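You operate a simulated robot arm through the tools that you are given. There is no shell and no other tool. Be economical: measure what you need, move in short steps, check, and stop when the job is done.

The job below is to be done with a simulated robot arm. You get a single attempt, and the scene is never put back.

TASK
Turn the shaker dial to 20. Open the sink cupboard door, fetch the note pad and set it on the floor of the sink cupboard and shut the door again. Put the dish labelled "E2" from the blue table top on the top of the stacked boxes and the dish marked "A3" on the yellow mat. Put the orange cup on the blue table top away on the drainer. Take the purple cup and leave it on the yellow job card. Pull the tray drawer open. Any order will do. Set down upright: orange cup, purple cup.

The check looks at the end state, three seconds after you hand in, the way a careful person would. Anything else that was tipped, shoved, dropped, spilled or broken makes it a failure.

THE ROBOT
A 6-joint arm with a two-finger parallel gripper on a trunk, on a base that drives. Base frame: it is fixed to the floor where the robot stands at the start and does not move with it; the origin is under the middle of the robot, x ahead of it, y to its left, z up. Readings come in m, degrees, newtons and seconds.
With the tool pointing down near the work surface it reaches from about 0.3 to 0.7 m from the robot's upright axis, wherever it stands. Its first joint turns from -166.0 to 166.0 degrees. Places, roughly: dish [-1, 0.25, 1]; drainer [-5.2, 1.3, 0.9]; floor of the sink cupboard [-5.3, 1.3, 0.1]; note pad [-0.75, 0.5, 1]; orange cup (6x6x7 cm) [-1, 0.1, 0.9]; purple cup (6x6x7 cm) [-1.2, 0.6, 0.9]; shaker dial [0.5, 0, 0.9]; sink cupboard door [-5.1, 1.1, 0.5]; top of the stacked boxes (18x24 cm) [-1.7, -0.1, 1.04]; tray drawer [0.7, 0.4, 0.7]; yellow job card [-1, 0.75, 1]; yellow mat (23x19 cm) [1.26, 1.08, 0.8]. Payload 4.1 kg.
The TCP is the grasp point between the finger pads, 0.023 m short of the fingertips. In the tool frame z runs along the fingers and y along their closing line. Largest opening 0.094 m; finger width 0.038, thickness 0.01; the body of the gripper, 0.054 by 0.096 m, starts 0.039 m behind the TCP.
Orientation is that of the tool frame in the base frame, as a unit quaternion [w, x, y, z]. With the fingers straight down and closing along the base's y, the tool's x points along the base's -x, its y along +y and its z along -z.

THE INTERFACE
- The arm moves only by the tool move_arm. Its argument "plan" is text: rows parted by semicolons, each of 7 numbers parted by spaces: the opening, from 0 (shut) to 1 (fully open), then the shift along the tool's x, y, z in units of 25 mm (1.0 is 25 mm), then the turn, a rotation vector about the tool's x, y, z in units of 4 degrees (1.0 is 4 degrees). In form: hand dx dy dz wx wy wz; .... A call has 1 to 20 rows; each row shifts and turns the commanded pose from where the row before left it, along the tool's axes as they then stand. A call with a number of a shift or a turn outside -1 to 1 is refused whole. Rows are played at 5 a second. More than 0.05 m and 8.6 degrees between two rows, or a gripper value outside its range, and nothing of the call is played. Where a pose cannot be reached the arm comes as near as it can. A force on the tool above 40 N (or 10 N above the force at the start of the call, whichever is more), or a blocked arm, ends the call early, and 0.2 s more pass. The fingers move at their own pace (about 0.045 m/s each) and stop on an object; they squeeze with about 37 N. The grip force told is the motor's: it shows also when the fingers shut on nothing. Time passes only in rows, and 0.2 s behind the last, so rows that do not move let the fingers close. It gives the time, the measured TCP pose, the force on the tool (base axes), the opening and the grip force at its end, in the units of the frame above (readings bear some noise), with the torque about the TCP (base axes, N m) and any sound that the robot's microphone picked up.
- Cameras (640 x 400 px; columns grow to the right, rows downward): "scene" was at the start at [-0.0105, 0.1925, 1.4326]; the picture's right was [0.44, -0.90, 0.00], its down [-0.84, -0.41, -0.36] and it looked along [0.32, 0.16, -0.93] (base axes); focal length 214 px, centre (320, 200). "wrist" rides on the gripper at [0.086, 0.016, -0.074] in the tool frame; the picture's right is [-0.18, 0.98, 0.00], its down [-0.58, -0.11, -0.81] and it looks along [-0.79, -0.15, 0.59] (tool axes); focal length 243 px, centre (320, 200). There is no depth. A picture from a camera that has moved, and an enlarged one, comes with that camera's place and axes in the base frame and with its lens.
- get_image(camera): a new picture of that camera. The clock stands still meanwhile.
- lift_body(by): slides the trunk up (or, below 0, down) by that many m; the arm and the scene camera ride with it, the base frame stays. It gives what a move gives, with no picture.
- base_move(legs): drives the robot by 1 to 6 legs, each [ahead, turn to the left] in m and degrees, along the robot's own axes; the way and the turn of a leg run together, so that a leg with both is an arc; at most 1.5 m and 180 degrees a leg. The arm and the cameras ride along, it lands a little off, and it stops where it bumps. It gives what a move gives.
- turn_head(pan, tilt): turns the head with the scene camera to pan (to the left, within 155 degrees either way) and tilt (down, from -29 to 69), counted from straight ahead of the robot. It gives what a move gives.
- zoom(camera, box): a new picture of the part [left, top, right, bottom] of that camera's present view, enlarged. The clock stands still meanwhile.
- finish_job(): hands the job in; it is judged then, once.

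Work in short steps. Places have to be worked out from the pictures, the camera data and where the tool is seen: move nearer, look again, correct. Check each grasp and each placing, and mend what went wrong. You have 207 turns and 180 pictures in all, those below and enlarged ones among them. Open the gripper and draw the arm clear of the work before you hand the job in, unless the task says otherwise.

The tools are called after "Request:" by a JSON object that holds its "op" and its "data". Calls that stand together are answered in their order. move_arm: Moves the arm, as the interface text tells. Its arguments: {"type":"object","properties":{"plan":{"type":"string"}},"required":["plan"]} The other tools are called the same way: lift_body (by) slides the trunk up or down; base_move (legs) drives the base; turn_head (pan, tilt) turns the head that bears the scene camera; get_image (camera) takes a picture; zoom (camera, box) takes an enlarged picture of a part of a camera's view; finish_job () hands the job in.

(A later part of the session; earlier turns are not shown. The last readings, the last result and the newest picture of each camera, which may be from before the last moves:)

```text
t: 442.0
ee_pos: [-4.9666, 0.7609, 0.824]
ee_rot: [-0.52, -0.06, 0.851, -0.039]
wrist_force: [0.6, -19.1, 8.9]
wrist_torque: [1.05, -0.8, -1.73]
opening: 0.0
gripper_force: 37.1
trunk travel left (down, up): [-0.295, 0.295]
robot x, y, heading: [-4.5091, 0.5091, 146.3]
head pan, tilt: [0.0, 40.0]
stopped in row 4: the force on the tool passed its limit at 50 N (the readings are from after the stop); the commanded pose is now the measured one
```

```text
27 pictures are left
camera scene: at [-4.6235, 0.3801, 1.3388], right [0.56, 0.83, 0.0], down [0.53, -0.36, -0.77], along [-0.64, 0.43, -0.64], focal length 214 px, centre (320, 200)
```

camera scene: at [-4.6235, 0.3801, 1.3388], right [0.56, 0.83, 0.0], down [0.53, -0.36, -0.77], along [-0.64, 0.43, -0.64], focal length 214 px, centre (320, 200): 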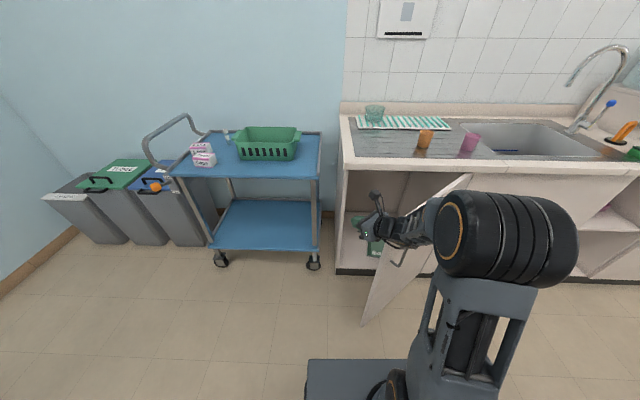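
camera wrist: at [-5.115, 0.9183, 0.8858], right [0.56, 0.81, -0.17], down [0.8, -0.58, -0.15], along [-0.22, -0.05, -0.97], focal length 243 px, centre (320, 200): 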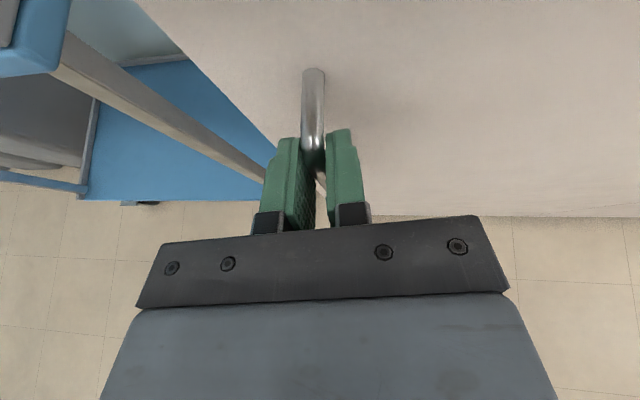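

A 37–40° opening gives a ~0.3 m channel, which is enough. Leave the door as it is, withdraw the hand and go fetch the pad (raise trunk, drive back).

Request:
{"op": "move_arm", "data": {"plan": "0 0.1 -0.5 0 0 0 0;0 0 -0.5 -0.6 0 0 0;0 0 -0.3 -1 0 0 0;0 0 0 -1 0 0 0;0.3 0 0 -1 0 0 0"}}

Request:
{"op": "base_move", "data": {"legs": [[-0.15, 0]]}}

Request:
{"op": "lift_body", "data": {"by": 0.26}}

Request:
{"op": "get_image", "data": {"camera": "scene"}}

```text
t: 443.2
ee_pos: [-4.8842, 0.7437, 0.8671]
ee_rot: [-0.52, -0.057, 0.851, -0.039]
wrist_force: [0.4, 0.0, 0.3]
wrist_torque: [-0.02, 0.01, 0.0]
opening: 0.0281
gripper_force: 0.1
trunk travel left (down, up): [-0.295, 0.295]
robot x, y, heading: [-4.51, 0.5091, 146.0]
head pan, tilt: [0.0, 40.0]
```

```text
t: 444.6
ee_pos: [-4.7587, 0.6606, 0.866]
ee_rot: [-0.519, -0.057, 0.852, -0.04]
wrist_force: [0.9, -0.3, 0.0]
wrist_torque: [0.01, -0.02, 0.0]
opening: 0.0282
gripper_force: 0.0
trunk travel left (down, up): [-0.295, 0.295]
robot x, y, heading: [-4.387, 0.4267, 146.0]
head pan, tilt: [0.0, 40.0]
```

```text
t: 447.3
ee_pos: [-4.7595, 0.661, 1.1261]
ee_rot: [-0.52, -0.057, 0.852, -0.04]
wrist_force: [0.6, -0.6, -0.1]
wrist_torque: [-0.01, 0.01, 0.0]
opening: 0.0282
gripper_force: 0.0
trunk travel left (down, up): [-0.555, 0.035]
robot x, y, heading: [-4.3872, 0.4217, 145.9]
head pan, tilt: [0.0, 40.0]
```

```text
26 pictures are left
camera scene: at [-4.4998, 0.2993, 1.5987], right [0.56, 0.83, 0.0], down [0.53, -0.36, -0.77], along [-0.64, 0.43, -0.64], focal length 214 px, centre (320, 200)
```

scene: 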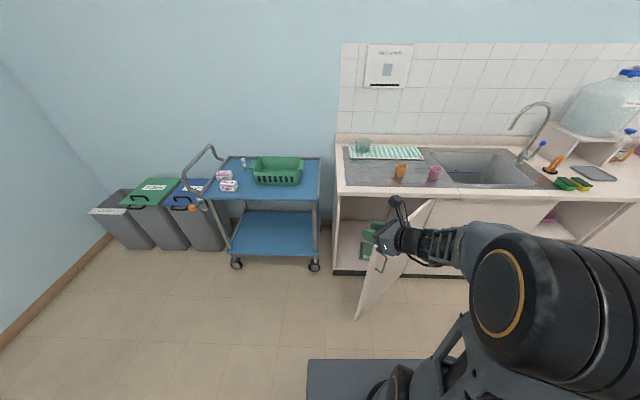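

Drive back to the blue table's right end.

Request:
{"op": "base_move", "data": {"legs": [[0, -91.5], [1.5, 0], [1.45, 0], [0, -90], [1.4, 0], [1.4, 0]]}}

Request:
{"op": "base_move", "data": {"legs": [[0, -90]]}}

Request:
{"op": "turn_head", "data": {"pan": 0, "tilt": 45}}

Request:
{"op": "get_image", "data": {"camera": "scene"}}

```text
t: 482.3
ee_pos: [0.0021, 0.9822, 1.1264]
ee_rot: [-0.038, 0.852, 0.055, 0.519]
wrist_force: [-0.3, -0.8, -0.1]
wrist_torque: [0.01, 0.01, 0.0]
opening: 0.0283
gripper_force: 0.1
trunk travel left (down, up): [-0.555, 0.035]
robot x, y, heading: [-0.369, 1.2223, -34.5]
head pan, tilt: [0.0, 40.0]
```

```text
t: 486.5
ee_pos: [-0.6098, 0.8504, 1.1258]
ee_rot: [0.341, 0.641, -0.564, 0.394]
wrist_force: [-0.6, 0.2, 0.5]
wrist_torque: [-0.03, 0.01, -0.01]
opening: 0.0283
gripper_force: 0.0
trunk travel left (down, up): [-0.555, 0.035]
robot x, y, heading: [-0.3661, 1.2225, -124.4]
head pan, tilt: [0.0, 40.0]
```

```text
t: 487.2
ee_pos: [-0.6106, 0.8506, 1.126]
ee_rot: [0.34, 0.641, -0.564, 0.394]
wrist_force: [-0.5, -0.4, 0.0]
wrist_torque: [-0.03, 0.01, -0.03]
opening: 0.0283
gripper_force: 0.1
trunk travel left (down, up): [-0.555, 0.035]
robot x, y, heading: [-0.3685, 1.2238, -124.0]
head pan, tilt: [0.0, 45.0]
```

```text
25 pictures are left
camera scene: at [-0.2448, 1.1131, 1.5915], right [-0.83, 0.56, 0.0], down [0.4, 0.58, -0.71], along [-0.4, -0.58, -0.71], focal length 214 px, centre (320, 200)
```

scene: 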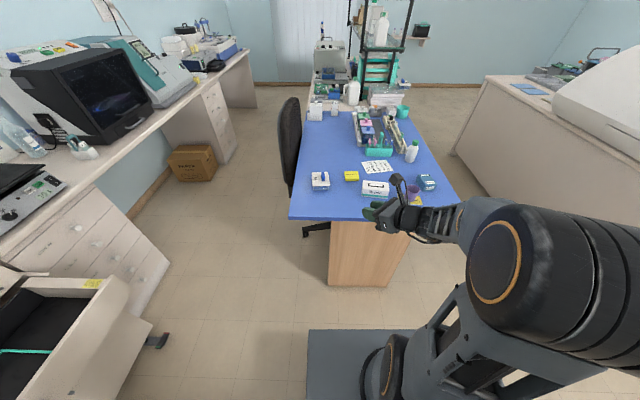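

Untilt the hand to point down and drive 0.25 m closer to the table end.

Request:
{"op": "move_arm", "data": {"plan": "0.6 -0.4 0 0 0 -1 0;0.6 -0.4 0 0 0 -1 0;0.6 -0.4 0 0 0 -1 0;0.6 -0.4 0 0 0 -1 0;0.6 -0.4 0 0 0 -1 0;0.6 -0.4 0 0 0 -1 0;0.6 -0.4 0 0 0 -1 0;0.6 -0.4 0 0 0 -1 0;0.6 -0.4 0 0 0 -1 0;0.6 -0.4 0 0 0 -1 0;0.6 -0.4 0 0 0 -1 0;0.6 -0.4 0 0 0 -1 0;0.6 -0.4 0 0 0 -1 0;0.6 -0.4 0 0 0 -1 0;0.6 -0.4 0 0 0 -1 0;0.6 -0.3 0 0 0 -0.7 0"}}

Request:
{"op": "base_move", "data": {"legs": [[0.25, 0]]}}

```text
t: 490.6
ee_pos: [-0.6261, 0.9762, 1.0437]
ee_rot: [-0.004, 0.753, -0.658, 0.001]
wrist_force: [0.4, 0.7, 0.9]
wrist_torque: [0.0, 0.01, 0.05]
opening: 0.0563
gripper_force: 0.0
trunk travel left (down, up): [-0.555, 0.035]
robot x, y, heading: [-0.3665, 1.2241, -124.5]
head pan, tilt: [0.0, 45.0]
```

```text
t: 492.4
ee_pos: [-0.7652, 0.7676, 1.0437]
ee_rot: [-0.003, 0.753, -0.658, 0.003]
wrist_force: [-0.5, -0.4, -0.3]
wrist_torque: [0.03, 0.0, 0.0]
opening: 0.0564
gripper_force: 0.0
trunk travel left (down, up): [-0.555, 0.035]
robot x, y, heading: [-0.5113, 1.0219, -124.1]
head pan, tilt: [0.0, 45.0]
```

Move above the pad at (−0.88,0.482).

Request:
{"op": "move_arm", "data": {"plan": "1 0.97 0.55 0 0 0 0;1 0.97 0.55 0 0 0 0;1 0.97 0.55 0 0 0 0;1 0.97 0.55 0 0 0 0;1 0.97 0.55 0 0 0 0;1 0.97 0.55 0 0 0 0;1 0.97 0.55 0 0 0 0;1 0.97 0.55 0 0 0 0;1 0.97 0.55 0 0 0 0;1 0.97 0.55 0 0 0 0;1 0.97 0.55 0 0 0 0"}}

Request:
{"op": "get_image", "data": {"camera": "wrist"}}

```text
t: 494.8
ee_pos: [-0.8798, 0.4849, 1.0432]
ee_rot: [-0.003, 0.754, -0.657, 0.003]
wrist_force: [0.0, 0.0, 0.0]
wrist_torque: [-0.02, 0.0, 0.02]
opening: 0.0938
gripper_force: 0.0
trunk travel left (down, up): [-0.555, 0.035]
robot x, y, heading: [-0.5111, 1.0177, -123.9]
head pan, tilt: [0.0, 45.0]
```

```text
24 pictures are left
camera wrist: at [-0.8849, 0.3971, 1.1176], right [-1.0, 0.05, -0.01], down [0.02, 0.59, 0.81], along [0.04, 0.81, -0.59], focal length 243 px, centre (320, 200)
```

wrist: 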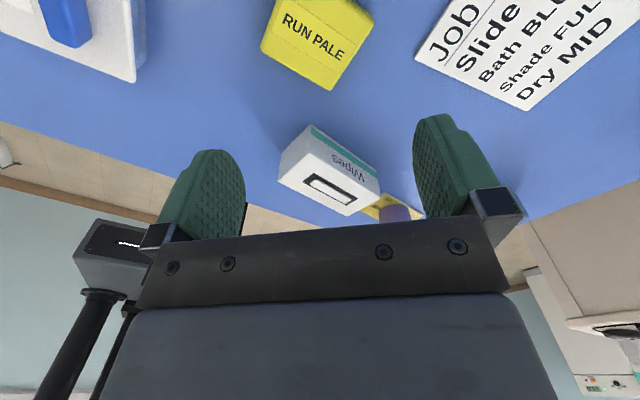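

Pad centre ≈(−0.8755,0.471), aligned with the table. Yaw 46° so the fingers close along l, centre, and descend partway.

Request:
{"op": "move_arm", "data": {"plan": "0.88 0 0 0 0 0 -0.97;0.88 0 0 0 0 0 -0.97;0.88 0 0 0 0 0 -0.97;0.88 0 0 0 0 0 -0.97;0.88 0 0 0 0 0 -0.97;0.88 0 0 0 0 0 -0.97;0.88 0 0 0 0 0 -0.97;0.88 0 0 0 0 0 -0.97;0.88 0 0 0 0 0 -0.97;0.88 0 0 0 0 0 -0.97;0.88 0 0 0 0 0 -0.97;0.88 0 0 0 0 0 -0.97;0.88 0.45 0.36 0 0 0 0;0.88 0 0 0.9 0 0 0;0.88 0 0 0.9 0 0 0;0.88 0 0 0.9 0 0 0"}}

Request:
{"op": "get_image", "data": {"camera": "wrist"}}

```text
t: 498.2
ee_pos: [-0.874, 0.4709, 0.9754]
ee_rot: [-0.002, 0.952, -0.306, 0.003]
wrist_force: [0.1, 0.3, 0.2]
wrist_torque: [-0.03, 0.03, -0.01]
opening: 0.0829
gripper_force: 0.1
trunk travel left (down, up): [-0.555, 0.035]
robot x, y, heading: [-0.5106, 1.0189, -124.1]
head pan, tilt: [0.0, 45.0]
```

```text
23 pictures are left
camera wrist: at [-0.8149, 0.4076, 1.0506], right [-0.72, -0.69, -0.01], down [-0.42, 0.43, 0.8], along [-0.55, 0.58, -0.6], focal length 243 px, centre (320, 200)
```

wrist: 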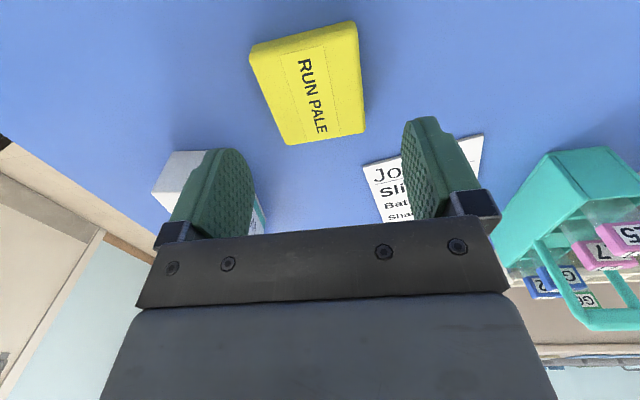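

Well aligned. Descend to z≈0.911 and grip the pad.

Request:
{"op": "move_arm", "data": {"plan": "0.88 0.25 0 0.8 0 0 0;0.88 0 0 0.9 0 0 0;0.88 0 0 0.85 0 0 0;0.5 0 0 0 0 0 0;0.3 0 0 0 0 0 0;0.3 0 0 0 0 0 0;0.3 0 0 0 0 0 0;0.3 0 0 0 0 0 0"}}

Request:
{"op": "move_arm", "data": {"plan": "0.3 0 0 -0.8 0 0 0;0.3 0 0 -1 0 0 0;0.3 0 0 -1 0 0 0;0.3 0 0 -1 0 0 0"}}

Request:
{"op": "get_image", "data": {"camera": "wrist"}}

```text
t: 500.0
ee_pos: [-0.8701, 0.4673, 0.9129]
ee_rot: [-0.002, 0.952, -0.307, 0.003]
wrist_force: [-0.1, -0.5, 0.3]
wrist_torque: [-0.03, 0.01, -0.02]
opening: 0.0647
gripper_force: 36.8
trunk travel left (down, up): [-0.555, 0.035]
robot x, y, heading: [-0.5102, 1.0176, -124.2]
head pan, tilt: [0.0, 45.0]
```

```text
t: 501.0
ee_pos: [-0.871, 0.4683, 1.008]
ee_rot: [-0.002, 0.952, -0.306, 0.002]
wrist_force: [0.1, 0.7, 0.0]
wrist_torque: [0.04, 0.01, 0.0]
opening: 0.0651
gripper_force: 37.0
trunk travel left (down, up): [-0.555, 0.035]
robot x, y, heading: [-0.5099, 1.0149, -124.2]
head pan, tilt: [0.0, 45.0]
```

```text
22 pictures are left
camera wrist: at [-0.8106, 0.404, 1.083], right [-0.72, -0.69, -0.01], down [-0.42, 0.43, 0.8], along [-0.55, 0.58, -0.59], focal length 243 px, centre (320, 200)
```

wrist: 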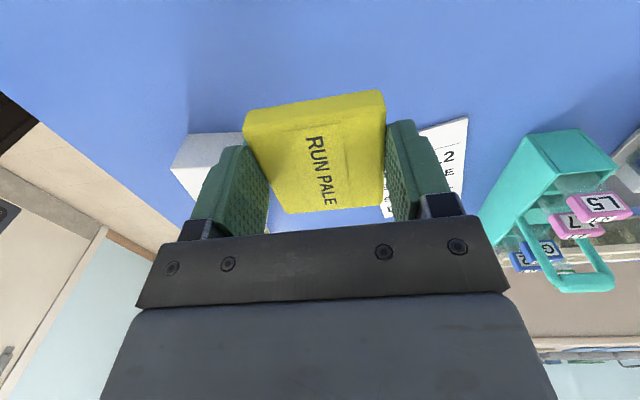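

Pad held. Raise, retract, and drive back to the sink.

Request:
{"op": "move_arm", "data": {"plan": "0.3 0 0 -1 0 0 0;0.3 0 0 -1 0 0 0;0.3 0 0 -1 0 0 0;0.3 0.2 -0.9 0 0 0 0;0.3 0.2 -0.9 0 0 0 0;0.3 0.2 -0.9 0 0 0 0;0.3 0.2 -0.9 0 0 0 0"}}

Request:
{"op": "base_move", "data": {"legs": [[-0.25, 0], [0, -91], [1.45, 0], [1.4, 0], [0, 90], [1.5, 0]]}}

Request:
{"op": "base_move", "data": {"legs": [[1.5, 0], [0, -130]]}}

Request:
{"op": "turn_head", "data": {"pan": 10, "tilt": 45}}

Request:
{"op": "get_image", "data": {"camera": "scene"}}

```text
t: 502.6
ee_pos: [-0.8013, 0.5298, 1.0831]
ee_rot: [-0.001, 0.952, -0.306, 0.004]
wrist_force: [-0.6, -0.5, -1.5]
wrist_torque: [-0.02, 0.0, -0.02]
opening: 0.0653
gripper_force: 37.0
trunk travel left (down, up): [-0.555, 0.035]
robot x, y, heading: [-0.5075, 1.0159, -124.0]
head pan, tilt: [0.0, 45.0]
```

```text
t: 532.5
ee_pos: [-3.8873, 1.1213, 1.0831]
ee_rot: [-0.002, 0.95, -0.313, 0.004]
wrist_force: [0.4, -0.3, -0.7]
wrist_torque: [0.0, -0.03, -0.03]
opening: 0.0648
gripper_force: 37.1
trunk travel left (down, up): [-0.555, 0.035]
robot x, y, heading: [-3.5899, 1.6079, -125.0]
head pan, tilt: [0.0, 45.0]
```

```text
t: 545.3
ee_pos: [-4.6309, 0.9084, 1.0833]
ee_rot: [-0.002, -0.116, 0.993, -0.003]
wrist_force: [0.1, 0.0, -0.8]
wrist_torque: [-0.01, 0.02, -0.01]
opening: 0.0649
gripper_force: 36.8
trunk travel left (down, up): [-0.555, 0.035]
robot x, y, heading: [-4.4528, 0.366, 104.9]
head pan, tilt: [0.0, 45.0]
```

```text
t: 546.1
ee_pos: [-4.6309, 0.9074, 1.0816]
ee_rot: [-0.002, -0.116, 0.993, -0.002]
wrist_force: [0.5, 0.1, 0.3]
wrist_torque: [0.01, 0.01, -0.02]
opening: 0.0645
gripper_force: 36.8
trunk travel left (down, up): [-0.555, 0.035]
robot x, y, heading: [-4.4564, 0.367, 104.7]
head pan, tilt: [10.0, 45.0]
```

```text
21 pictures are left
camera scene: at [-4.6358, 0.342, 1.5915], right [0.91, 0.42, 0.0], down [0.3, -0.64, -0.71], along [-0.3, 0.64, -0.71], focal length 214 px, centre (320, 200)
```

scene: 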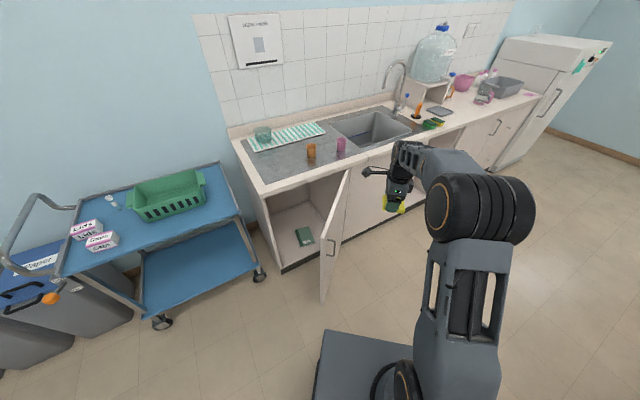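

Request:
{"op": "zoom", "data": {"camera": "scene", "box": [220, 150, 380, 310]}}

```text
2.50 times, centred on (300, 230) of scene
camera zoom: at [-4.6358, 0.342, 1.5915], right [0.91, 0.42, 0.0], down [0.3, -0.64, -0.71], along [-0.3, 0.64, -0.71], focal length 536 px, centre (370, 125)
```

zoom: 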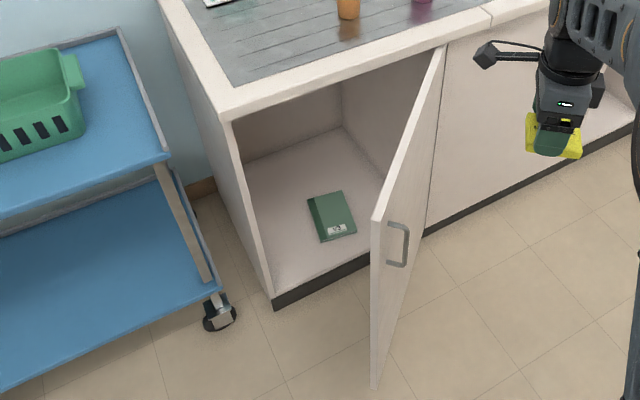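

The door is ~41° open and a green book lies on the cupboard floor. To get the base close enough I'll open the door wider: drive slightly forward and bring the (down-pointing) hand over the door to its inner side.

Request:
{"op": "base_move", "data": {"legs": [[0.12, 0]]}}

Request:
{"op": "move_arm", "data": {"plan": "0.3 0.96 -0.4 0 0 0 0;0.3 0.96 -0.4 0 0 0 0;0.3 0.96 -0.4 0 0 0 0;0.3 0.96 -0.4 0 0 0 0;0.3 0.96 -0.4 0 0 0 0;0.3 0.96 -0.4 0 0 0 0;0.3 0.96 -0.4 0 0 0 0;0.3 0.96 -0.4 0 0 0 0;0.3 0.96 -0.4 0 0 0 0;0.3 0.96 -0.4 0 0 0 0;0.3 0.96 -0.4 0 0 0 0;0.3 0.96 -0.4 0 0 0 0;0.3 0.96 -0.4 0 0 0 0;0.3 0.96 -0.4 0 0 0 0;0.3 0.96 -0.4 0 0 0 0;0.3 0.96 -0.4 0 0 0 0"}}

Request:
{"op": "move_arm", "data": {"plan": "0.3 0 0 0 0 0 -1;0.3 0 0 0 0 0 -1;0.3 0 0 0 0 0 -1;0.3 0 0 0 0 0 -1;0.3 0 0 0 0 0 -1;0.3 0 0 0 0 0 -1;0.3 0 0 0 0 0 -1;0.3 0 0 0 0 0 -1;0.3 0 0 0 0 0 -1;0.3 0 0 0 0 0 -1"}}

Request:
{"op": "get_image", "data": {"camera": "scene"}}

```text
t: 547.3
ee_pos: [-4.6618, 1.0268, 1.0818]
ee_rot: [-0.002, -0.115, 0.993, -0.004]
wrist_force: [0.3, 0.8, -2.0]
wrist_torque: [-0.02, -0.02, 0.0]
opening: 0.0649
gripper_force: 36.4
trunk travel left (down, up): [-0.555, 0.035]
robot x, y, heading: [-4.4864, 0.4844, 104.7]
head pan, tilt: [10.0, 45.0]
```

```text
t: 550.7
ee_pos: [-5.0, 0.7822, 1.0842]
ee_rot: [-0.002, -0.114, 0.993, -0.003]
wrist_force: [0.3, 0.2, -1.0]
wrist_torque: [-0.02, 0.01, -0.01]
opening: 0.0649
gripper_force: 36.9
trunk travel left (down, up): [-0.555, 0.035]
robot x, y, heading: [-4.4907, 0.486, 104.8]
head pan, tilt: [10.0, 45.0]
```

```text
t: 552.9
ee_pos: [-4.9994, 0.782, 1.0852]
ee_rot: [-0.004, -0.448, 0.894, -0.002]
wrist_force: [-0.1, 0.3, -0.3]
wrist_torque: [-0.02, 0.0, 0.01]
opening: 0.0651
gripper_force: 36.9
trunk travel left (down, up): [-0.555, 0.035]
robot x, y, heading: [-4.4859, 0.4864, 104.7]
head pan, tilt: [10.0, 45.0]
```

```text
19 pictures are left
camera scene: at [-4.667, 0.4596, 1.5914], right [0.91, 0.42, 0.0], down [0.3, -0.64, -0.71], along [-0.3, 0.64, -0.71], focal length 214 px, centre (320, 200)
```

scene: 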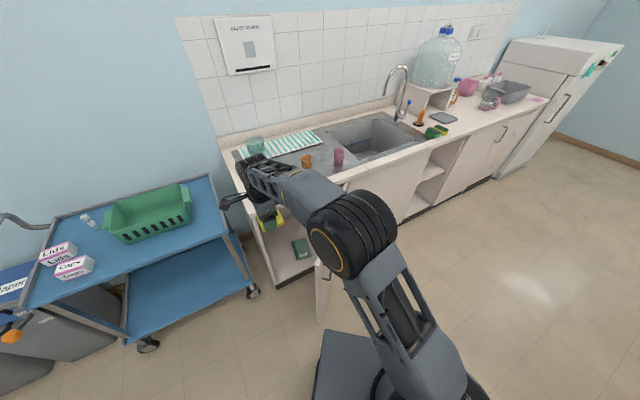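

Lower the trunk 0.32 so the hand is behind the door, then sweep toward +l gently.

Request:
{"op": "lift_body", "data": {"by": -0.32}}

Request:
{"op": "move_arm", "data": {"plan": "0.3 -0.8 0 0 0 0 0;0.3 -0.8 0 0 0 0 0;0.3 -0.8 0 0 0 0 0;0.3 -0.8 0 0 0 0 0;0.3 -0.8 0 0 0 0 0;0.3 -0.6 0 0 0 0 0;0.3 -0.4 0 0 0 0 0;0.3 -0.4 0 0 0 0 0;0.3 -0.4 0 0 0 0 0;0.3 -0.4 0 0 0 0 0;0.3 -0.4 0 0 0 0 0;0.3 -0.4 0 0 0 0 0;0.3 -0.4 0 0 0 0 0;0.3 -0.4 0 0 0 0 0;0.3 -0.4 0 0 0 0 0;0.3 -0.4 0 0 0 0 0;0.3 -0.4 0 0 0 0 0;0.3 -0.4 0 0 0 0 0;0.3 -0.4 0 0 0 0 0;0.3 -0.4 0 0 0 0 0"}}

Request:
{"op": "get_image", "data": {"camera": "scene"}}

```text
t: 556.1
ee_pos: [-5.0001, 0.7829, 0.7656]
ee_rot: [-0.003, -0.448, 0.894, -0.002]
wrist_force: [0.0, 1.1, 0.2]
wrist_torque: [-0.03, 0.01, -0.03]
opening: 0.0648
gripper_force: 37.0
trunk travel left (down, up): [-0.235, 0.355]
robot x, y, heading: [-4.4846, 0.484, 104.6]
head pan, tilt: [10.0, 45.0]
```

```text
t: 560.3
ee_pos: [-4.8466, 0.9872, 0.7632]
ee_rot: [-0.003, -0.448, 0.894, -0.003]
wrist_force: [0.0, 0.1, -0.9]
wrist_torque: [0.02, -0.02, 0.02]
opening: 0.0648
gripper_force: 36.8
trunk travel left (down, up): [-0.235, 0.355]
robot x, y, heading: [-4.4886, 0.4874, 104.8]
head pan, tilt: [10.0, 45.0]
```

```text
18 pictures are left
camera scene: at [-4.6669, 0.4596, 1.2714], right [0.91, 0.42, 0.0], down [0.3, -0.64, -0.71], along [-0.3, 0.64, -0.71], focal length 214 px, centre (320, 200)
```

scene: 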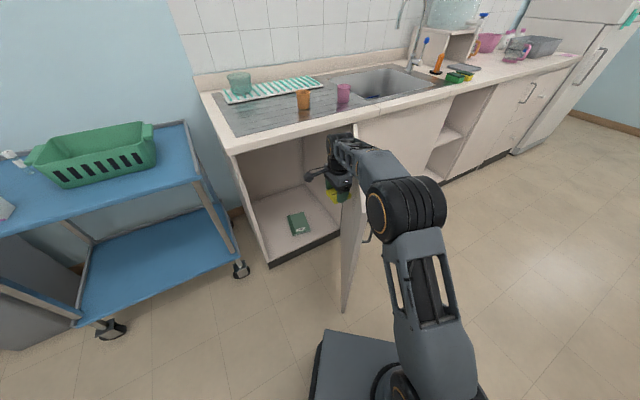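

Works — door is moving open. Continue the sweep.

Request:
{"op": "move_arm", "data": {"plan": "0.3 -0.4 0 0 0 0 0;0.3 -0.4 0 0 0 0 0;0.3 -0.4 0 0 0 0 0;0.3 -0.4 0 0 0 0 0;0.3 -0.4 0 0 0 0 0;0.3 -0.4 0 0 0 0 0;0.3 -0.4 0 0 0 0 0;0.3 -0.4 0 0 0 0 0;0.3 -0.4 0 0 0 0 0;0.3 -0.4 0 0 0 0 0;0.3 -0.4 0 0 0 0 0;0.3 -0.4 0 0 0 0 0;0.3 -0.4 0 0 0 0 0;0.3 -0.4 0 0 0 0 0;0.3 -0.4 0 0 0 0 0;0.3 -0.4 0 0 0 0 0"}}

Request:
{"op": "get_image", "data": {"camera": "scene"}}

```text
t: 563.7
ee_pos: [-4.7496, 1.1146, 0.7621]
ee_rot: [-0.004, -0.448, 0.894, -0.001]
wrist_force: [0.4, 0.4, -0.1]
wrist_torque: [-0.02, 0.0, 0.02]
opening: 0.0648
gripper_force: 37.1
trunk travel left (down, up): [-0.235, 0.355]
robot x, y, heading: [-4.4872, 0.4864, 104.5]
head pan, tilt: [10.0, 45.0]
```

```text
17 pictures are left
camera scene: at [-4.6669, 0.4597, 1.2715], right [0.91, 0.42, 0.0], down [0.3, -0.64, -0.71], along [-0.3, 0.64, -0.71], focal length 214 px, centre (320, 200)
```

scene: 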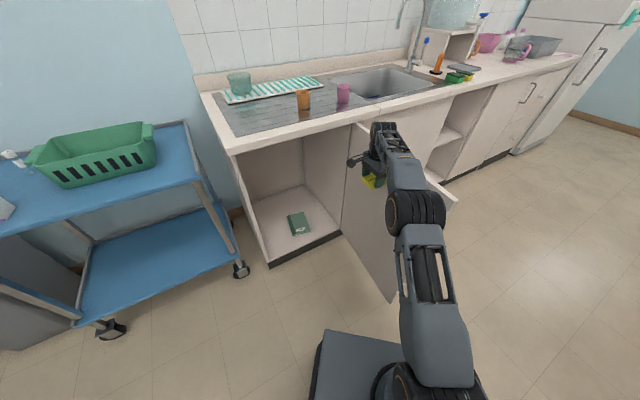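

Door is at ~90°. Retract the hand, turn the base to face the cupboard, and lower the trunk fully.

Request:
{"op": "move_arm", "data": {"plan": "0.3 0.28 -1 0 0 0 0;0.3 0.28 -1 0 0 0 0;0.3 0.28 -1 0 0 0 0;0.3 0.28 -1 0 0 0 0;0.3 0.28 -1 0 0 0 0;0.3 0.28 -1 0 0 0 0;0.3 0.28 -1 0 0 0 0;0.3 0 0 0 0 0 1;0.3 0 0 0 0 0 1;0.3 0 0 0 0 0 1;0.3 0 0 0 0 0 1;0.3 0 0 0 0 0 1;0.3 0 0 0 0 0 1;0.3 0 0 0 0 0 1;0.3 0 0 0 0 0 1;0.3 0 0 0 0 0 1;0.3 0 0 0 0 0 1"}}

Request:
{"op": "base_move", "data": {"legs": [[0, 39.5], [0.3, 0]]}}

Request:
{"op": "lift_body", "data": {"by": -0.23}}

Request:
{"op": "turn_head", "data": {"pan": 0, "tilt": 45}}

Request:
{"op": "get_image", "data": {"camera": "scene"}}

```text
t: 567.3
ee_pos: [-4.6397, 0.9704, 0.7626]
ee_rot: [-0.002, -0.114, 0.993, -0.003]
wrist_force: [0.9, -0.3, -0.5]
wrist_torque: [0.01, 0.0, 0.01]
opening: 0.0647
gripper_force: 36.8
trunk travel left (down, up): [-0.235, 0.355]
robot x, y, heading: [-4.4881, 0.4829, 104.7]
head pan, tilt: [10.0, 45.0]
```

```text
t: 571.0
ee_pos: [-5.1213, 0.9146, 0.7627]
ee_rot: [0.003, -0.443, 0.896, -0.011]
wrist_force: [-0.3, 0.5, -0.4]
wrist_torque: [0.01, 0.01, 0.0]
opening: 0.0648
gripper_force: 37.4
trunk travel left (down, up): [-0.235, 0.355]
robot x, y, heading: [-4.7063, 0.6423, 143.9]
head pan, tilt: [10.0, 45.0]
stopped in leg 2: the robot was blocked; the commanded pose is now the measured one
```

```text
t: 573.4
ee_pos: [-5.1237, 0.9164, 0.5286]
ee_rot: [0.005, -0.442, 0.897, -0.014]
wrist_force: [-0.5, 0.0, -0.6]
wrist_torque: [-0.01, -0.01, -0.01]
opening: 0.0647
gripper_force: 37.1
trunk travel left (down, up): [-0.005, 0.585]
robot x, y, heading: [-4.7013, 0.6419, 144.0]
head pan, tilt: [10.0, 45.0]
```

```text
t: 574.2
ee_pos: [-5.1246, 0.9164, 0.5297]
ee_rot: [0.005, -0.443, 0.896, -0.014]
wrist_force: [0.7, -0.4, -0.2]
wrist_torque: [-0.01, 0.0, 0.01]
opening: 0.0648
gripper_force: 37.4
trunk travel left (down, up): [-0.005, 0.585]
robot x, y, heading: [-4.7036, 0.6433, 144.0]
head pan, tilt: [0.0, 45.0]
```

```text
16 pictures are left
camera scene: at [-4.8198, 0.5218, 1.0415], right [0.59, 0.81, 0.0], down [0.57, -0.41, -0.71], along [-0.57, 0.41, -0.71], focal length 214 px, centre (320, 200)
```

scene: 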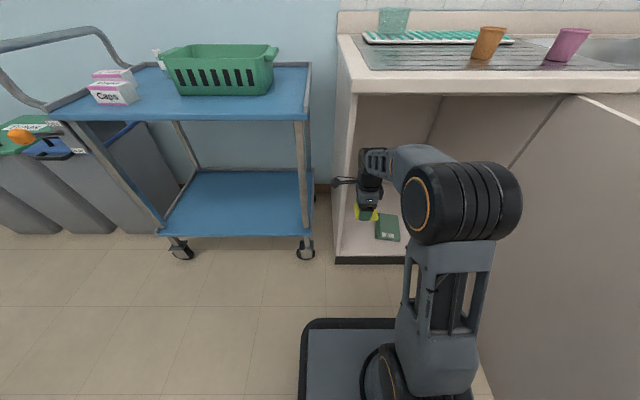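

Hand is at the cupboard mouth at z≈0.53. Yaw so the wrist camera leads into the cupboard rather than hitting the left panel.

Request:
{"op": "move_arm", "data": {"plan": "0.3 0 -0.4 0 0 0 1;0.3 0 0 0 0 0 1;0.3 0 0 0 0 0 1;0.3 0 0 0 0 0 1;0.3 0 0 0 0 0 1;0.3 0 0 0 0 0 1;0.3 0 0 0 0 0 1;0.3 0 0 0 0 0 1;0.3 0 0 0 0 0 1;0.3 0 0 0 0 0 1;0.3 0 0 0 0 0 1;0.3 0 0 0 0 0 1;0.3 0 0 0 0 0 1;0.3 0 0 0 0 0 1;0.3 0 0 0 0 0 1;0.3 0 0 0 0 0 1;0.3 0 0 0 0 0 1;0.3 0 0 0 0 0 1"}}

```text
t: 576.4
ee_pos: [-5.1177, 0.9045, 0.5298]
ee_rot: [0.011, -0.131, 0.991, -0.014]
wrist_force: [4.6, -11.0, 4.8]
wrist_torque: [0.87, 0.84, 1.19]
opening: 0.0647
gripper_force: 37.6
trunk travel left (down, up): [-0.005, 0.585]
robot x, y, heading: [-4.7074, 0.6412, 144.4]
head pan, tilt: [0.0, 45.0]
stopped in row 10: the force on the tool passed its limit at 47 N (the readings are from after the stop); the commanded pose is now the measured one
```

The camera touched the side panel. Back out 9 cm, then finish the yaw.

Request:
{"op": "move_arm", "data": {"plan": "0.3 -0.5 -0.6 0 0 0 0;0.3 -0.63 -0.77 0 0 0 0;0.3 -0.63 -0.77 0 0 0 0;0.3 -0.63 -0.77 0 0 0 0;0.3 0 0 0 0 0 1;0.3 0 0 0 0 0 1;0.3 0 0 0 0 0 1;0.3 0 0 0 0 0 1;0.3 0 0 0 0 0 1;0.3 0 0 0 0 0 1;0.3 0 0 0 0 0 1;0.3 0 0 0 0 0 1;0.3 0 0 0 0 0 1;0.3 0 0 0 0 0 0.5"}}

```text
t: 579.4
ee_pos: [-5.0408, 0.8513, 0.5319]
ee_rot: [0.015, 0.201, 0.98, -0.009]
wrist_force: [-0.4, 0.4, -0.7]
wrist_torque: [0.0, -0.01, 0.06]
opening: 0.0647
gripper_force: 36.9
trunk travel left (down, up): [-0.005, 0.585]
robot x, y, heading: [-4.7035, 0.6433, 144.3]
head pan, tilt: [0.0, 45.0]
```

Now enter: move in 0.29 m while descending to z≈0.29.

Request:
{"op": "move_arm", "data": {"plan": "0.3 0.2 0.6 0.8 0 0 0;0.3 0.2 0.6 0.8 0 0 0;0.3 0.9 0.3 0.8 0 0 0;0.3 0.97 0.3 0.8 0 0 0;0.3 0.97 0.3 0.8 0 0 0;0.3 0.97 0.3 0.8 0 0 0;0.3 0.97 0.3 0.8 0 0 0;0.3 0.97 0.3 0.8 0 0 0;0.3 0.97 0.35 0.8 0 0 0;0.3 0.97 0.35 0.8 0 0 0;0.3 0.97 0.35 0.8 0 0 0;0.3 0.97 0.35 0.8 0 0 0"}}

Request:
{"op": "get_image", "data": {"camera": "scene"}}

Request:
{"op": "get_image", "data": {"camera": "wrist"}}

```text
t: 582.0
ee_pos: [-5.2211, 1.045, 0.2805]
ee_rot: [0.016, 0.2, 0.98, -0.01]
wrist_force: [0.1, -0.3, 0.9]
wrist_torque: [0.0, -0.01, 0.01]
opening: 0.0648
gripper_force: 36.8
trunk travel left (down, up): [-0.005, 0.585]
robot x, y, heading: [-4.7025, 0.6415, 144.1]
head pan, tilt: [0.0, 45.0]
```

```text
15 pictures are left
camera scene: at [-4.8186, 0.5208, 1.0415], right [0.58, 0.81, 0.0], down [0.57, -0.41, -0.71], along [-0.57, 0.41, -0.71], focal length 214 px, centre (320, 200)
```

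scene: 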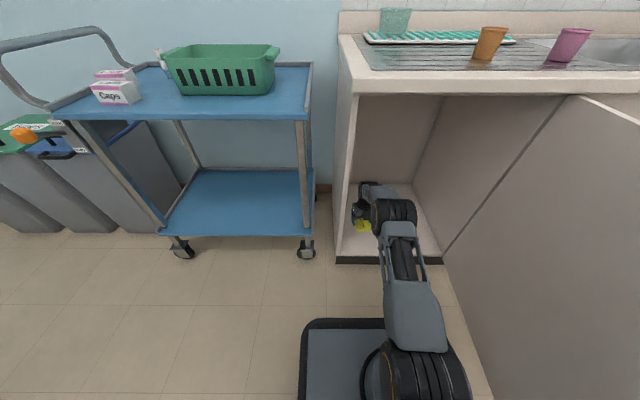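

```text
14 pictures are left
camera wrist: at [-5.2963, 1.0959, 0.3534], right [0.55, 0.83, -0.01], down [0.47, -0.31, 0.83], along [0.69, -0.46, -0.56], focal length 243 px, centre (320, 200)
```

wrist: 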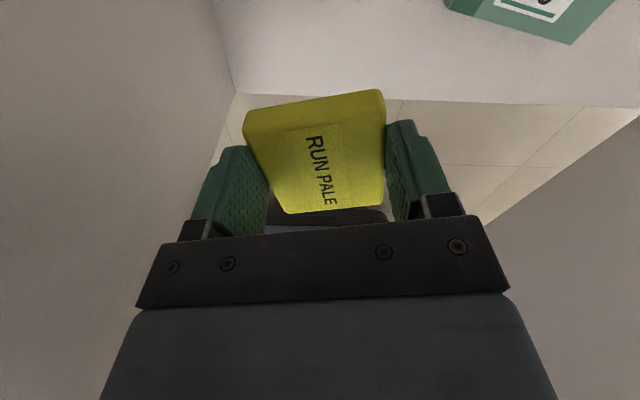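

Inside, left of the green book. Go 3 cm deeper and lower until contact.

Request:
{"op": "move_arm", "data": {"plan": "0.3 0.6 0.1 0.9 0 0 0;0.3 0.6 0.1 0.9 0 0 0;0.3 0 0 0.9 0 0 0;0.3 0 0 0.8 0 0 0;0.3 0 0 0.6 0 0 0;0.3 0 0 0.3 0 0 0;0.3 0 0 0.3 0 0 0"}}

```text
t: 583.5
ee_pos: [-5.2305, 1.0476, 0.1693]
ee_rot: [0.016, 0.201, 0.979, -0.01]
wrist_force: [0.2, 0.4, -0.7]
wrist_torque: [-0.01, 0.05, -0.02]
opening: 0.0649
gripper_force: 36.8
out of reach, approached as far as the arm can: row 4, 6
trunk travel left (down, up): [-0.005, 0.585]
robot x, y, heading: [-4.705, 0.6456, 144.5]
head pan, tilt: [0.0, 45.0]
```

Request:
{"op": "move_arm", "data": {"plan": "0.3 -0.3 0 0.3 0 0 0;0.3 -0.2 0 0.4 0 0 0;0.3 -0.1 0 0.4 0 0 0;0.3 -0.1 0 0.3 0 0 0;0.3 0 0 0.2 0 0 0;0.3 0 0 0.2 0 0 0"}}

```text
t: 585.0
ee_pos: [-5.2157, 1.0405, 0.1299]
ee_rot: [0.011, 0.2, 0.98, -0.008]
wrist_force: [2.1, -3.7, 35.3]
wrist_torque: [0.07, 0.33, 0.01]
opening: 0.0647
gripper_force: 36.9
trunk travel left (down, up): [-0.005, 0.585]
robot x, y, heading: [-4.706, 0.6409, 144.2]
head pan, tilt: [0.0, 45.0]
```

Pad is on the cupboard floor. Relieve, open, and withdraw up and out.

Request:
{"op": "move_arm", "data": {"plan": "0.3 0 0 -0.08 0 0 0;0.75 0 0 0 0 0 0;0.85 0 0 0 0 0 0;0.85 0 0 0 0 0 0;0.85 0 0 -0.5 0 0 0;0.85 0 0 -0.8 0 0 0;0.85 0 0 -0.8 0 0 0;0.85 0 0 -0.8 0 0 0"}}

Request:
{"op": "get_image", "data": {"camera": "wrist"}}

```text
t: 586.8
ee_pos: [-5.2292, 1.052, 0.1829]
ee_rot: [0.016, 0.2, 0.98, -0.01]
wrist_force: [-0.4, 0.1, -0.3]
wrist_torque: [0.03, -0.03, 0.03]
opening: 0.0802
gripper_force: 0.0
out of reach, approached as far as the arm can: row 5, 6, 7, 8
trunk travel left (down, up): [-0.005, 0.585]
robot x, y, heading: [-4.7048, 0.6422, 144.3]
head pan, tilt: [0.0, 45.0]
```

```text
13 pictures are left
camera wrist: at [-5.3049, 1.1037, 0.2538], right [0.55, 0.83, -0.01], down [0.47, -0.31, 0.83], along [0.69, -0.46, -0.56], focal length 243 px, centre (320, 200)
```

wrist: 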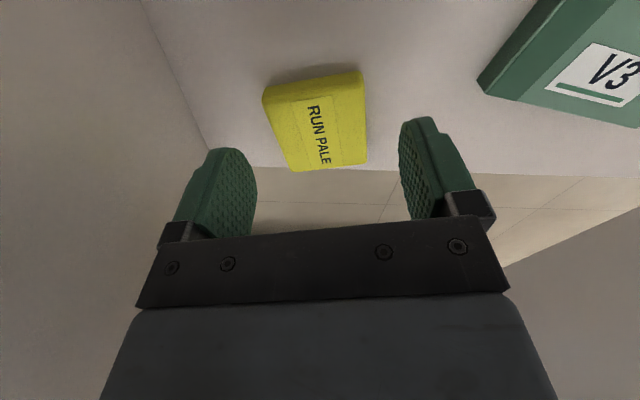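

Pad lies flat inside, clear of the front edge. Withdraw the hand from the cupboard.

Request:
{"op": "move_arm", "data": {"plan": "0.85 -0.2 0 -0.6 0 0 0;0.85 -0.5 -0.1 -0.8 0 0 0;0.85 -0.8 -0.2 -0.8 0 0 0;0.85 -0.97 -0.21 -0.6 0 0 0;0.85 -0.97 -0.21 -0.5 0 0 0;0.6 -0.97 -0.21 -0.5 0 0 0;0.3 -0.97 -0.21 -0.5 0 0 0;0 -0.97 -0.21 -0.5 0 0 0;0 -0.97 -0.21 -0.5 0 0 0;0 -0.97 -0.21 -0.5 0 0 0;0 -0.5 -0.1 -0.5 0 0 0;0 -0.3 0 -0.5 0 0 0"}}

Request:
{"op": "base_move", "data": {"legs": [[-0.5, 0]]}}

Request:
{"op": "get_image", "data": {"camera": "scene"}}

```text
t: 589.4
ee_pos: [-5.0501, 0.9306, 0.3571]
ee_rot: [0.016, 0.201, 0.979, -0.011]
wrist_force: [-0.2, -0.7, -0.6]
wrist_torque: [-0.04, 0.01, 0.0]
opening: 0.0001
gripper_force: 36.9
out of reach, approached as far as the arm can: row 1, 2
trunk travel left (down, up): [-0.005, 0.585]
robot x, y, heading: [-4.7025, 0.6447, 144.5]
head pan, tilt: [0.0, 45.0]
```

```text
t: 592.3
ee_pos: [-4.6439, 0.6412, 0.3571]
ee_rot: [0.016, 0.203, 0.979, -0.009]
wrist_force: [-0.3, -0.4, 0.2]
wrist_torque: [0.02, -0.01, 0.01]
opening: 0.0
gripper_force: 36.9
trunk travel left (down, up): [-0.005, 0.585]
robot x, y, heading: [-4.3018, 0.353, 144.1]
head pan, tilt: [0.0, 45.0]
```

```text
12 pictures are left
camera scene: at [-4.4139, 0.2295, 1.0415], right [0.59, 0.81, 0.0], down [0.57, -0.41, -0.71], along [-0.57, 0.41, -0.71], focal length 214 px, centre (320, 200)
```

scene: 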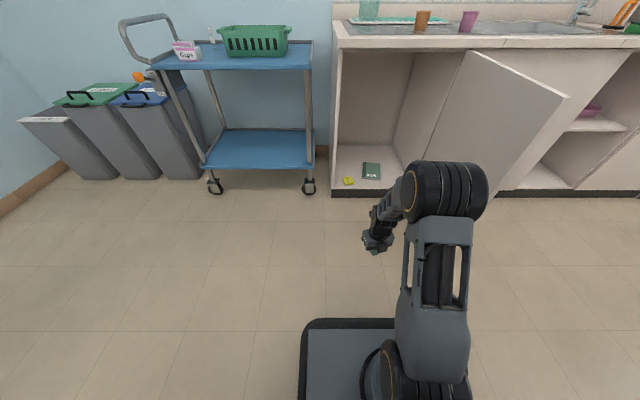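

Door is ~85–90° open. Reposition to the right of the door (l≈−1.6), raise the trunk 0.2, to push the door's outer face.

Request:
{"op": "lift_body", "data": {"by": 0.2}}

Request:
{"op": "base_move", "data": {"legs": [[0, -90], [0.6, 0], [0, 90], [0.15, 0]]}}

Request:
{"op": "get_image", "data": {"camera": "scene"}}

```text
t: 594.5
ee_pos: [-4.6426, 0.6403, 0.5575]
ee_rot: [0.016, 0.204, 0.979, -0.01]
wrist_force: [0.0, 0.2, 0.8]
wrist_torque: [-0.01, 0.01, 0.0]
opening: 0.0002
gripper_force: 37.4
trunk travel left (down, up): [-0.205, 0.385]
robot x, y, heading: [-4.3009, 0.3492, 143.7]
head pan, tilt: [0.0, 45.0]
```

```text
t: 606.5
ee_pos: [-4.4072, 1.2176, 0.5582]
ee_rot: [0.015, 0.208, 0.978, -0.009]
wrist_force: [-0.1, 0.4, 0.3]
wrist_torque: [0.02, -0.02, 0.02]
opening: 0.0003
gripper_force: 37.1
trunk travel left (down, up): [-0.205, 0.385]
robot x, y, heading: [-4.065, 0.9251, 143.5]
head pan, tilt: [0.0, 45.0]
```

```text
11 pictures are left
camera scene: at [-4.181, 0.8047, 1.2415], right [0.59, 0.8, 0.0], down [0.57, -0.42, -0.71], along [-0.57, 0.42, -0.71], focal length 214 px, centre (320, 200)
```

scene: 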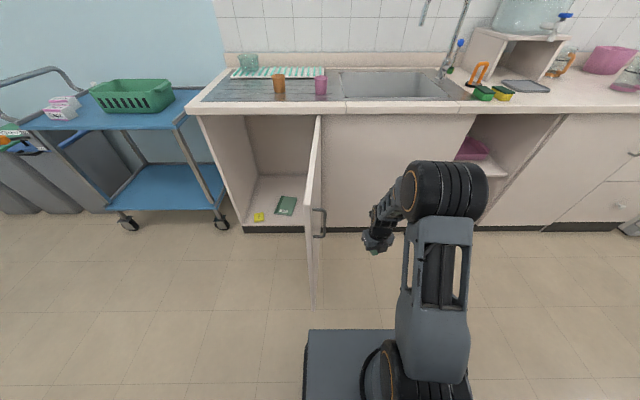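

Hand is right of the door. Extend 13 cm, then sweep toward −l to swing the door.

Request:
{"op": "move_arm", "data": {"plan": "0 0.98 0.2 0 0 0 0;0 0.98 0.2 0 0 0 0;0 0.98 0.2 0 0 0 0;0 0.98 0.2 0 0 0 0;0 0.98 0.2 0 0 0 0;0 0.12 -0.59 0 0 0 0;0 0.12 -0.59 0 0 0 0;0 0.12 -0.59 0 0 0 0;0 0.12 -0.59 0 0 0 0;0 0.12 -0.59 0 0 0 0;0 0.12 -0.59 0 0 0 0;0 0.12 -0.59 0 0 0 0;0 0.12 -0.59 0 0 0 0;0 0.12 -0.59 0 0 0 0;0 0.12 -0.59 0 0 0 0;0 0.12 -0.59 0 0 0 0;0 0.12 -0.59 0 0 0 0;0 0.12 -0.59 0 0 0 0;0 0.12 -0.59 0 0 0 0;0 0.12 -0.59 0 0 0 0"}}

```text
t: 610.7
ee_pos: [-4.5702, 1.2078, 0.5509]
ee_rot: [0.012, 0.2, 0.98, -0.018]
wrist_force: [0.1, 0.4, 0.4]
wrist_torque: [-0.02, 0.04, 0.03]
opening: 0.0001
gripper_force: 37.2
out of reach, approached as far as the arm can: row 12, 13, 14, 15, 16, 17, 18, 19, 20
trunk travel left (down, up): [-0.205, 0.385]
robot x, y, heading: [-4.0659, 0.9258, 143.6]
head pan, tilt: [0.0, 45.0]
```

Yaw limit again; rotate the hand 32° the free way, then continue the sweep.

Request:
{"op": "move_arm", "data": {"plan": "0 0 0 0 0 0 -1;0 0 0 0 0 0 -1;0 0 0 0 0 0 -1;0 0 0 0 0 0 -1;0 0 0 0 0 0 -1;0 0 0 0 0 0 -1;0 0 0 0 0 0 -1;0 0 0 0 0 0 -1;0 0.42 -0.43 0 0 0 0;0 0.42 -0.43 0 0 0 0;0 0.42 -0.43 0 0 0 0;0 0.42 -0.43 0 0 0 0;0 0.42 -0.43 0 0 0 0;0 0.42 -0.43 0 0 0 0;0 0.42 -0.43 0 0 0 0;0 0.42 -0.43 0 0 0 0;0 0.42 -0.43 0 0 0 0;0 0.42 -0.43 0 0 0 0;0 0.42 -0.43 0 0 0 0;0 0.42 -0.43 0 0 0 0"}}

Request:
{"op": "get_image", "data": {"camera": "scene"}}

```text
t: 614.9
ee_pos: [-4.6752, 1.0631, 0.5507]
ee_rot: [0.013, -0.071, 0.997, -0.013]
wrist_force: [-0.2, 0.8, 0.0]
wrist_torque: [0.01, -0.04, -0.02]
opening: 0.0002
gripper_force: 37.2
trunk travel left (down, up): [-0.205, 0.385]
robot x, y, heading: [-4.0639, 0.9299, 143.4]
head pan, tilt: [0.0, 45.0]
```

```text
10 pictures are left
camera scene: at [-4.1811, 0.8048, 1.2415], right [0.59, 0.8, 0.0], down [0.57, -0.42, -0.71], along [-0.57, 0.42, -0.71], focal length 214 px, centre (320, 200)
```

scene: 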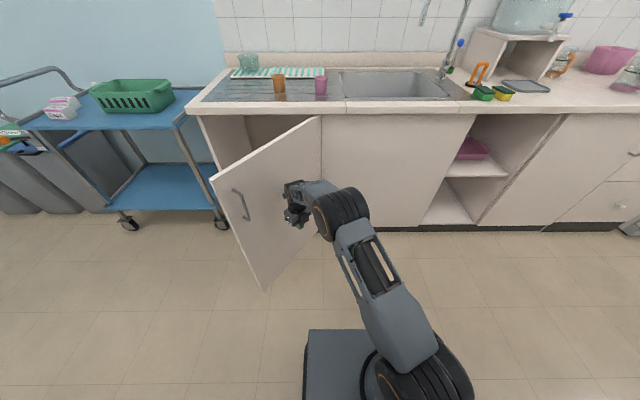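

Door ≈50°. Slide the fist further left (l≈−2.05), then close by driving forward.

Request:
{"op": "move_arm", "data": {"plan": "0 0.42 -0.43 0 0 0 -0.4;0 0.42 -0.43 0 0 0 -0.4;0 0.42 -0.43 0 0 0 -0.4;0 0.44 -0.41 0 0 0 -0.4;0 0.44 -0.41 0 0 0 -0.4;0 0.44 -0.41 0 0 0 -0.4;0 0.45 -0.4 0 0 0 -0.4;0 0.45 -0.4 0 0 0 -0.4;0 0.46 -0.38 0 0 0 -0.4;0 0.46 -0.38 0 0 0 -0.4;0 0.47 -0.37 0 0 0 -0.4;0 0.48 -0.36 0 0 0 -0.4"}}

Request:
{"op": "base_move", "data": {"legs": [[0.18, 0]]}}

Request:
{"op": "get_image", "data": {"camera": "scene"}}

```text
t: 617.5
ee_pos: [-4.7558, 0.9113, 0.553]
ee_rot: [0.01, -0.237, 0.971, -0.016]
wrist_force: [-0.8, -0.1, 0.0]
wrist_torque: [-0.03, 0.01, 0.01]
opening: 0.0
gripper_force: 36.9
out of reach, approached as far as the arm can: row 11, 12
trunk travel left (down, up): [-0.205, 0.385]
robot x, y, heading: [-4.061, 0.9225, 143.5]
head pan, tilt: [0.0, 45.0]
```

```text
t: 619.0
ee_pos: [-4.9034, 1.0187, 0.5532]
ee_rot: [0.01, -0.236, 0.972, -0.015]
wrist_force: [-0.5, -0.1, 1.1]
wrist_torque: [0.0, -0.03, -0.02]
opening: 0.0
gripper_force: 37.0
trunk travel left (down, up): [-0.205, 0.385]
robot x, y, heading: [-4.2115, 1.0329, 143.7]
head pan, tilt: [0.0, 45.0]
```

```text
9 pictures are left
camera scene: at [-4.3276, 0.913, 1.2415], right [0.59, 0.8, 0.0], down [0.57, -0.42, -0.71], along [-0.57, 0.42, -0.71], focal length 214 px, centre (320, 200)
```

scene: 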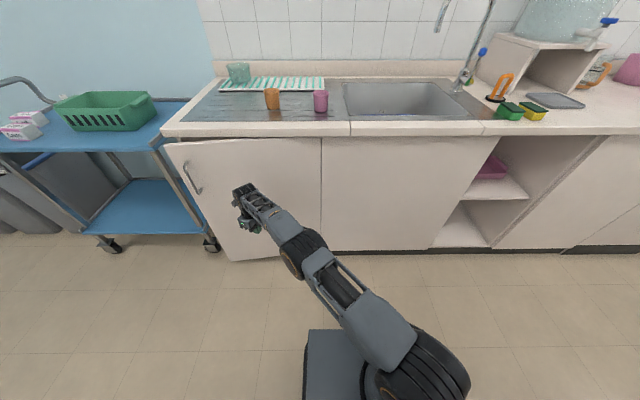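

Nearly shut. Drive 0.12 m more.

Request:
{"op": "base_move", "data": {"legs": [[0.09, 0]]}}

Request:
{"op": "base_move", "data": {"legs": [[0.05, 0]]}}

Request:
{"op": "zoom", "data": {"camera": "scene", "box": [130, 100, 400, 290]}}

```text
t: 620.1
ee_pos: [-4.9756, 1.0734, 0.5523]
ee_rot: [0.011, -0.236, 0.972, -0.016]
wrist_force: [0.4, -0.7, 0.1]
wrist_torque: [-0.01, -0.03, 0.01]
opening: 0.0001
gripper_force: 36.8
trunk travel left (down, up): [-0.205, 0.385]
robot x, y, heading: [-4.2807, 1.085, 143.7]
head pan, tilt: [0.0, 45.0]
```

```text
t: 620.9
ee_pos: [-4.9845, 1.0751, 0.5537]
ee_rot: [0.016, -0.244, 0.969, -0.018]
wrist_force: [4.8, -0.4, 2.0]
wrist_torque: [0.08, 0.75, 0.29]
opening: 0.0002
gripper_force: 37.2
trunk travel left (down, up): [-0.205, 0.385]
robot x, y, heading: [-4.2962, 1.0972, 143.8]
head pan, tilt: [0.0, 45.0]
stopped in leg 1: the force on the tool passed its limit at 100 N (the readings are from after the stop); the commanded pose is now the measured one
```

```text
2.11 times, centred on (265, 195) of scene
camera zoom: at [-4.411, 0.9749, 1.2414], right [0.59, 0.81, 0.0], down [0.57, -0.42, -0.71], along [-0.57, 0.42, -0.71], focal length 452 px, centre (436, 210)
```

zoom: 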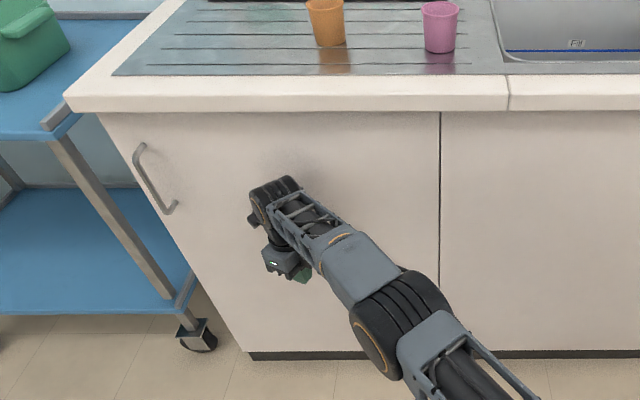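

The door is shut firmly. Back away, open the gripper and verify.

Request:
{"op": "base_move", "data": {"legs": [[-0.4, 0]]}}

Request:
{"op": "move_arm", "data": {"plan": "0.6 0 0 0 0 0 0;0.6 0 0 0 0 0 0;0.6 0 0 0 0 0 0"}}

Request:
{"op": "get_image", "data": {"camera": "scene"}}

```text
t: 623.4
ee_pos: [-4.6629, 0.8391, 0.5522]
ee_rot: [0.016, -0.245, 0.969, -0.018]
wrist_force: [-0.8, -0.5, 0.0]
wrist_torque: [0.03, -0.03, -0.03]
opening: 0.0003
gripper_force: 36.9
trunk travel left (down, up): [-0.205, 0.385]
robot x, y, heading: [-3.9725, 0.8566, 143.8]
head pan, tilt: [0.0, 45.0]
```

```text
t: 624.2
ee_pos: [-4.6616, 0.8389, 0.5525]
ee_rot: [0.016, -0.245, 0.969, -0.018]
wrist_force: [-0.1, -0.2, -0.3]
wrist_torque: [-0.01, 0.01, -0.02]
opening: 0.0565
gripper_force: 0.1
trunk travel left (down, up): [-0.205, 0.385]
robot x, y, heading: [-3.977, 0.8571, 143.9]
head pan, tilt: [0.0, 45.0]
```

```text
7 pictures are left
camera scene: at [-4.089, 0.7385, 1.2415], right [0.59, 0.81, 0.0], down [0.57, -0.42, -0.71], along [-0.57, 0.42, -0.71], focal length 214 px, centre (320, 200)
```

scene: 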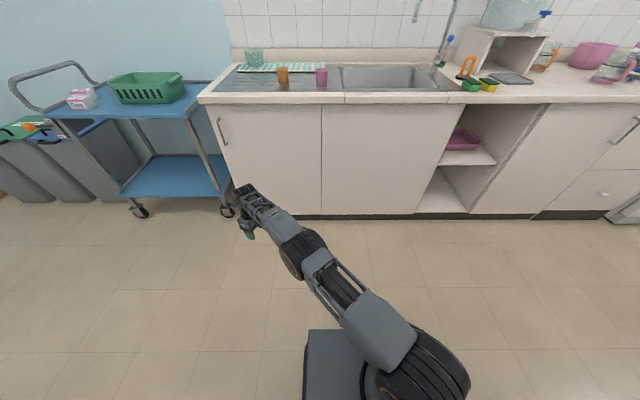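

The door is closed and the cups stand. One distant check back at the blue table and stack.

Request:
{"op": "turn_head", "data": {"pan": -150, "tilt": 5}}

Request:
{"op": "lift_body", "data": {"by": 0.3}}

Request:
{"op": "get_image", "data": {"camera": "scene"}}

```text
t: 626.5
ee_pos: [-4.6624, 0.839, 0.5517]
ee_rot: [0.017, -0.245, 0.969, -0.017]
wrist_force: [-0.3, -0.5, 0.2]
wrist_torque: [-0.01, -0.01, 0.01]
opening: 0.0564
gripper_force: 0.0
trunk travel left (down, up): [-0.205, 0.385]
robot x, y, heading: [-3.9762, 0.8596, 143.9]
head pan, tilt: [-150.0, 5.0]
```

```text
t: 629.5
ee_pos: [-4.6618, 0.8394, 0.8528]
ee_rot: [0.016, -0.245, 0.969, -0.017]
wrist_force: [0.5, -0.4, 0.3]
wrist_torque: [0.0, 0.0, 0.02]
opening: 0.0563
gripper_force: 0.1
trunk travel left (down, up): [-0.505, 0.085]
robot x, y, heading: [-3.9728, 0.8613, 144.0]
head pan, tilt: [-150.0, 5.0]
```

```text
6 pictures are left
camera scene: at [-3.9321, 0.6805, 1.6045], right [-0.11, -0.99, 0.0], down [-0.09, 0.01, -1.0], along [0.99, -0.11, -0.09], focal length 214 px, centre (320, 200)
```

scene: 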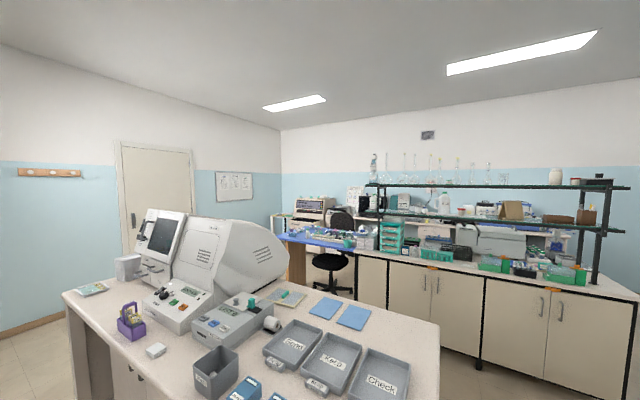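

Request:
{"op": "zoom", "data": {"camera": "scene", "box": [270, 190, 430, 290]}}

```text
4.00 times, centred on (350, 240) of scene
camera zoom: at [-3.9321, 0.6805, 1.6045], right [-0.11, -0.99, 0.0], down [-0.09, 0.01, -1.0], along [0.99, -0.11, -0.09], focal length 858 px, centre (200, 40)
```

zoom: 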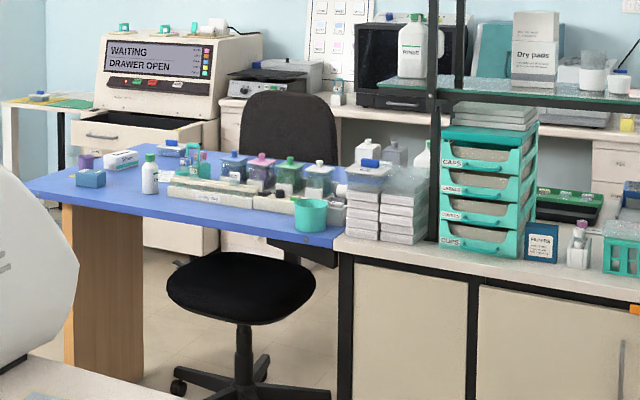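

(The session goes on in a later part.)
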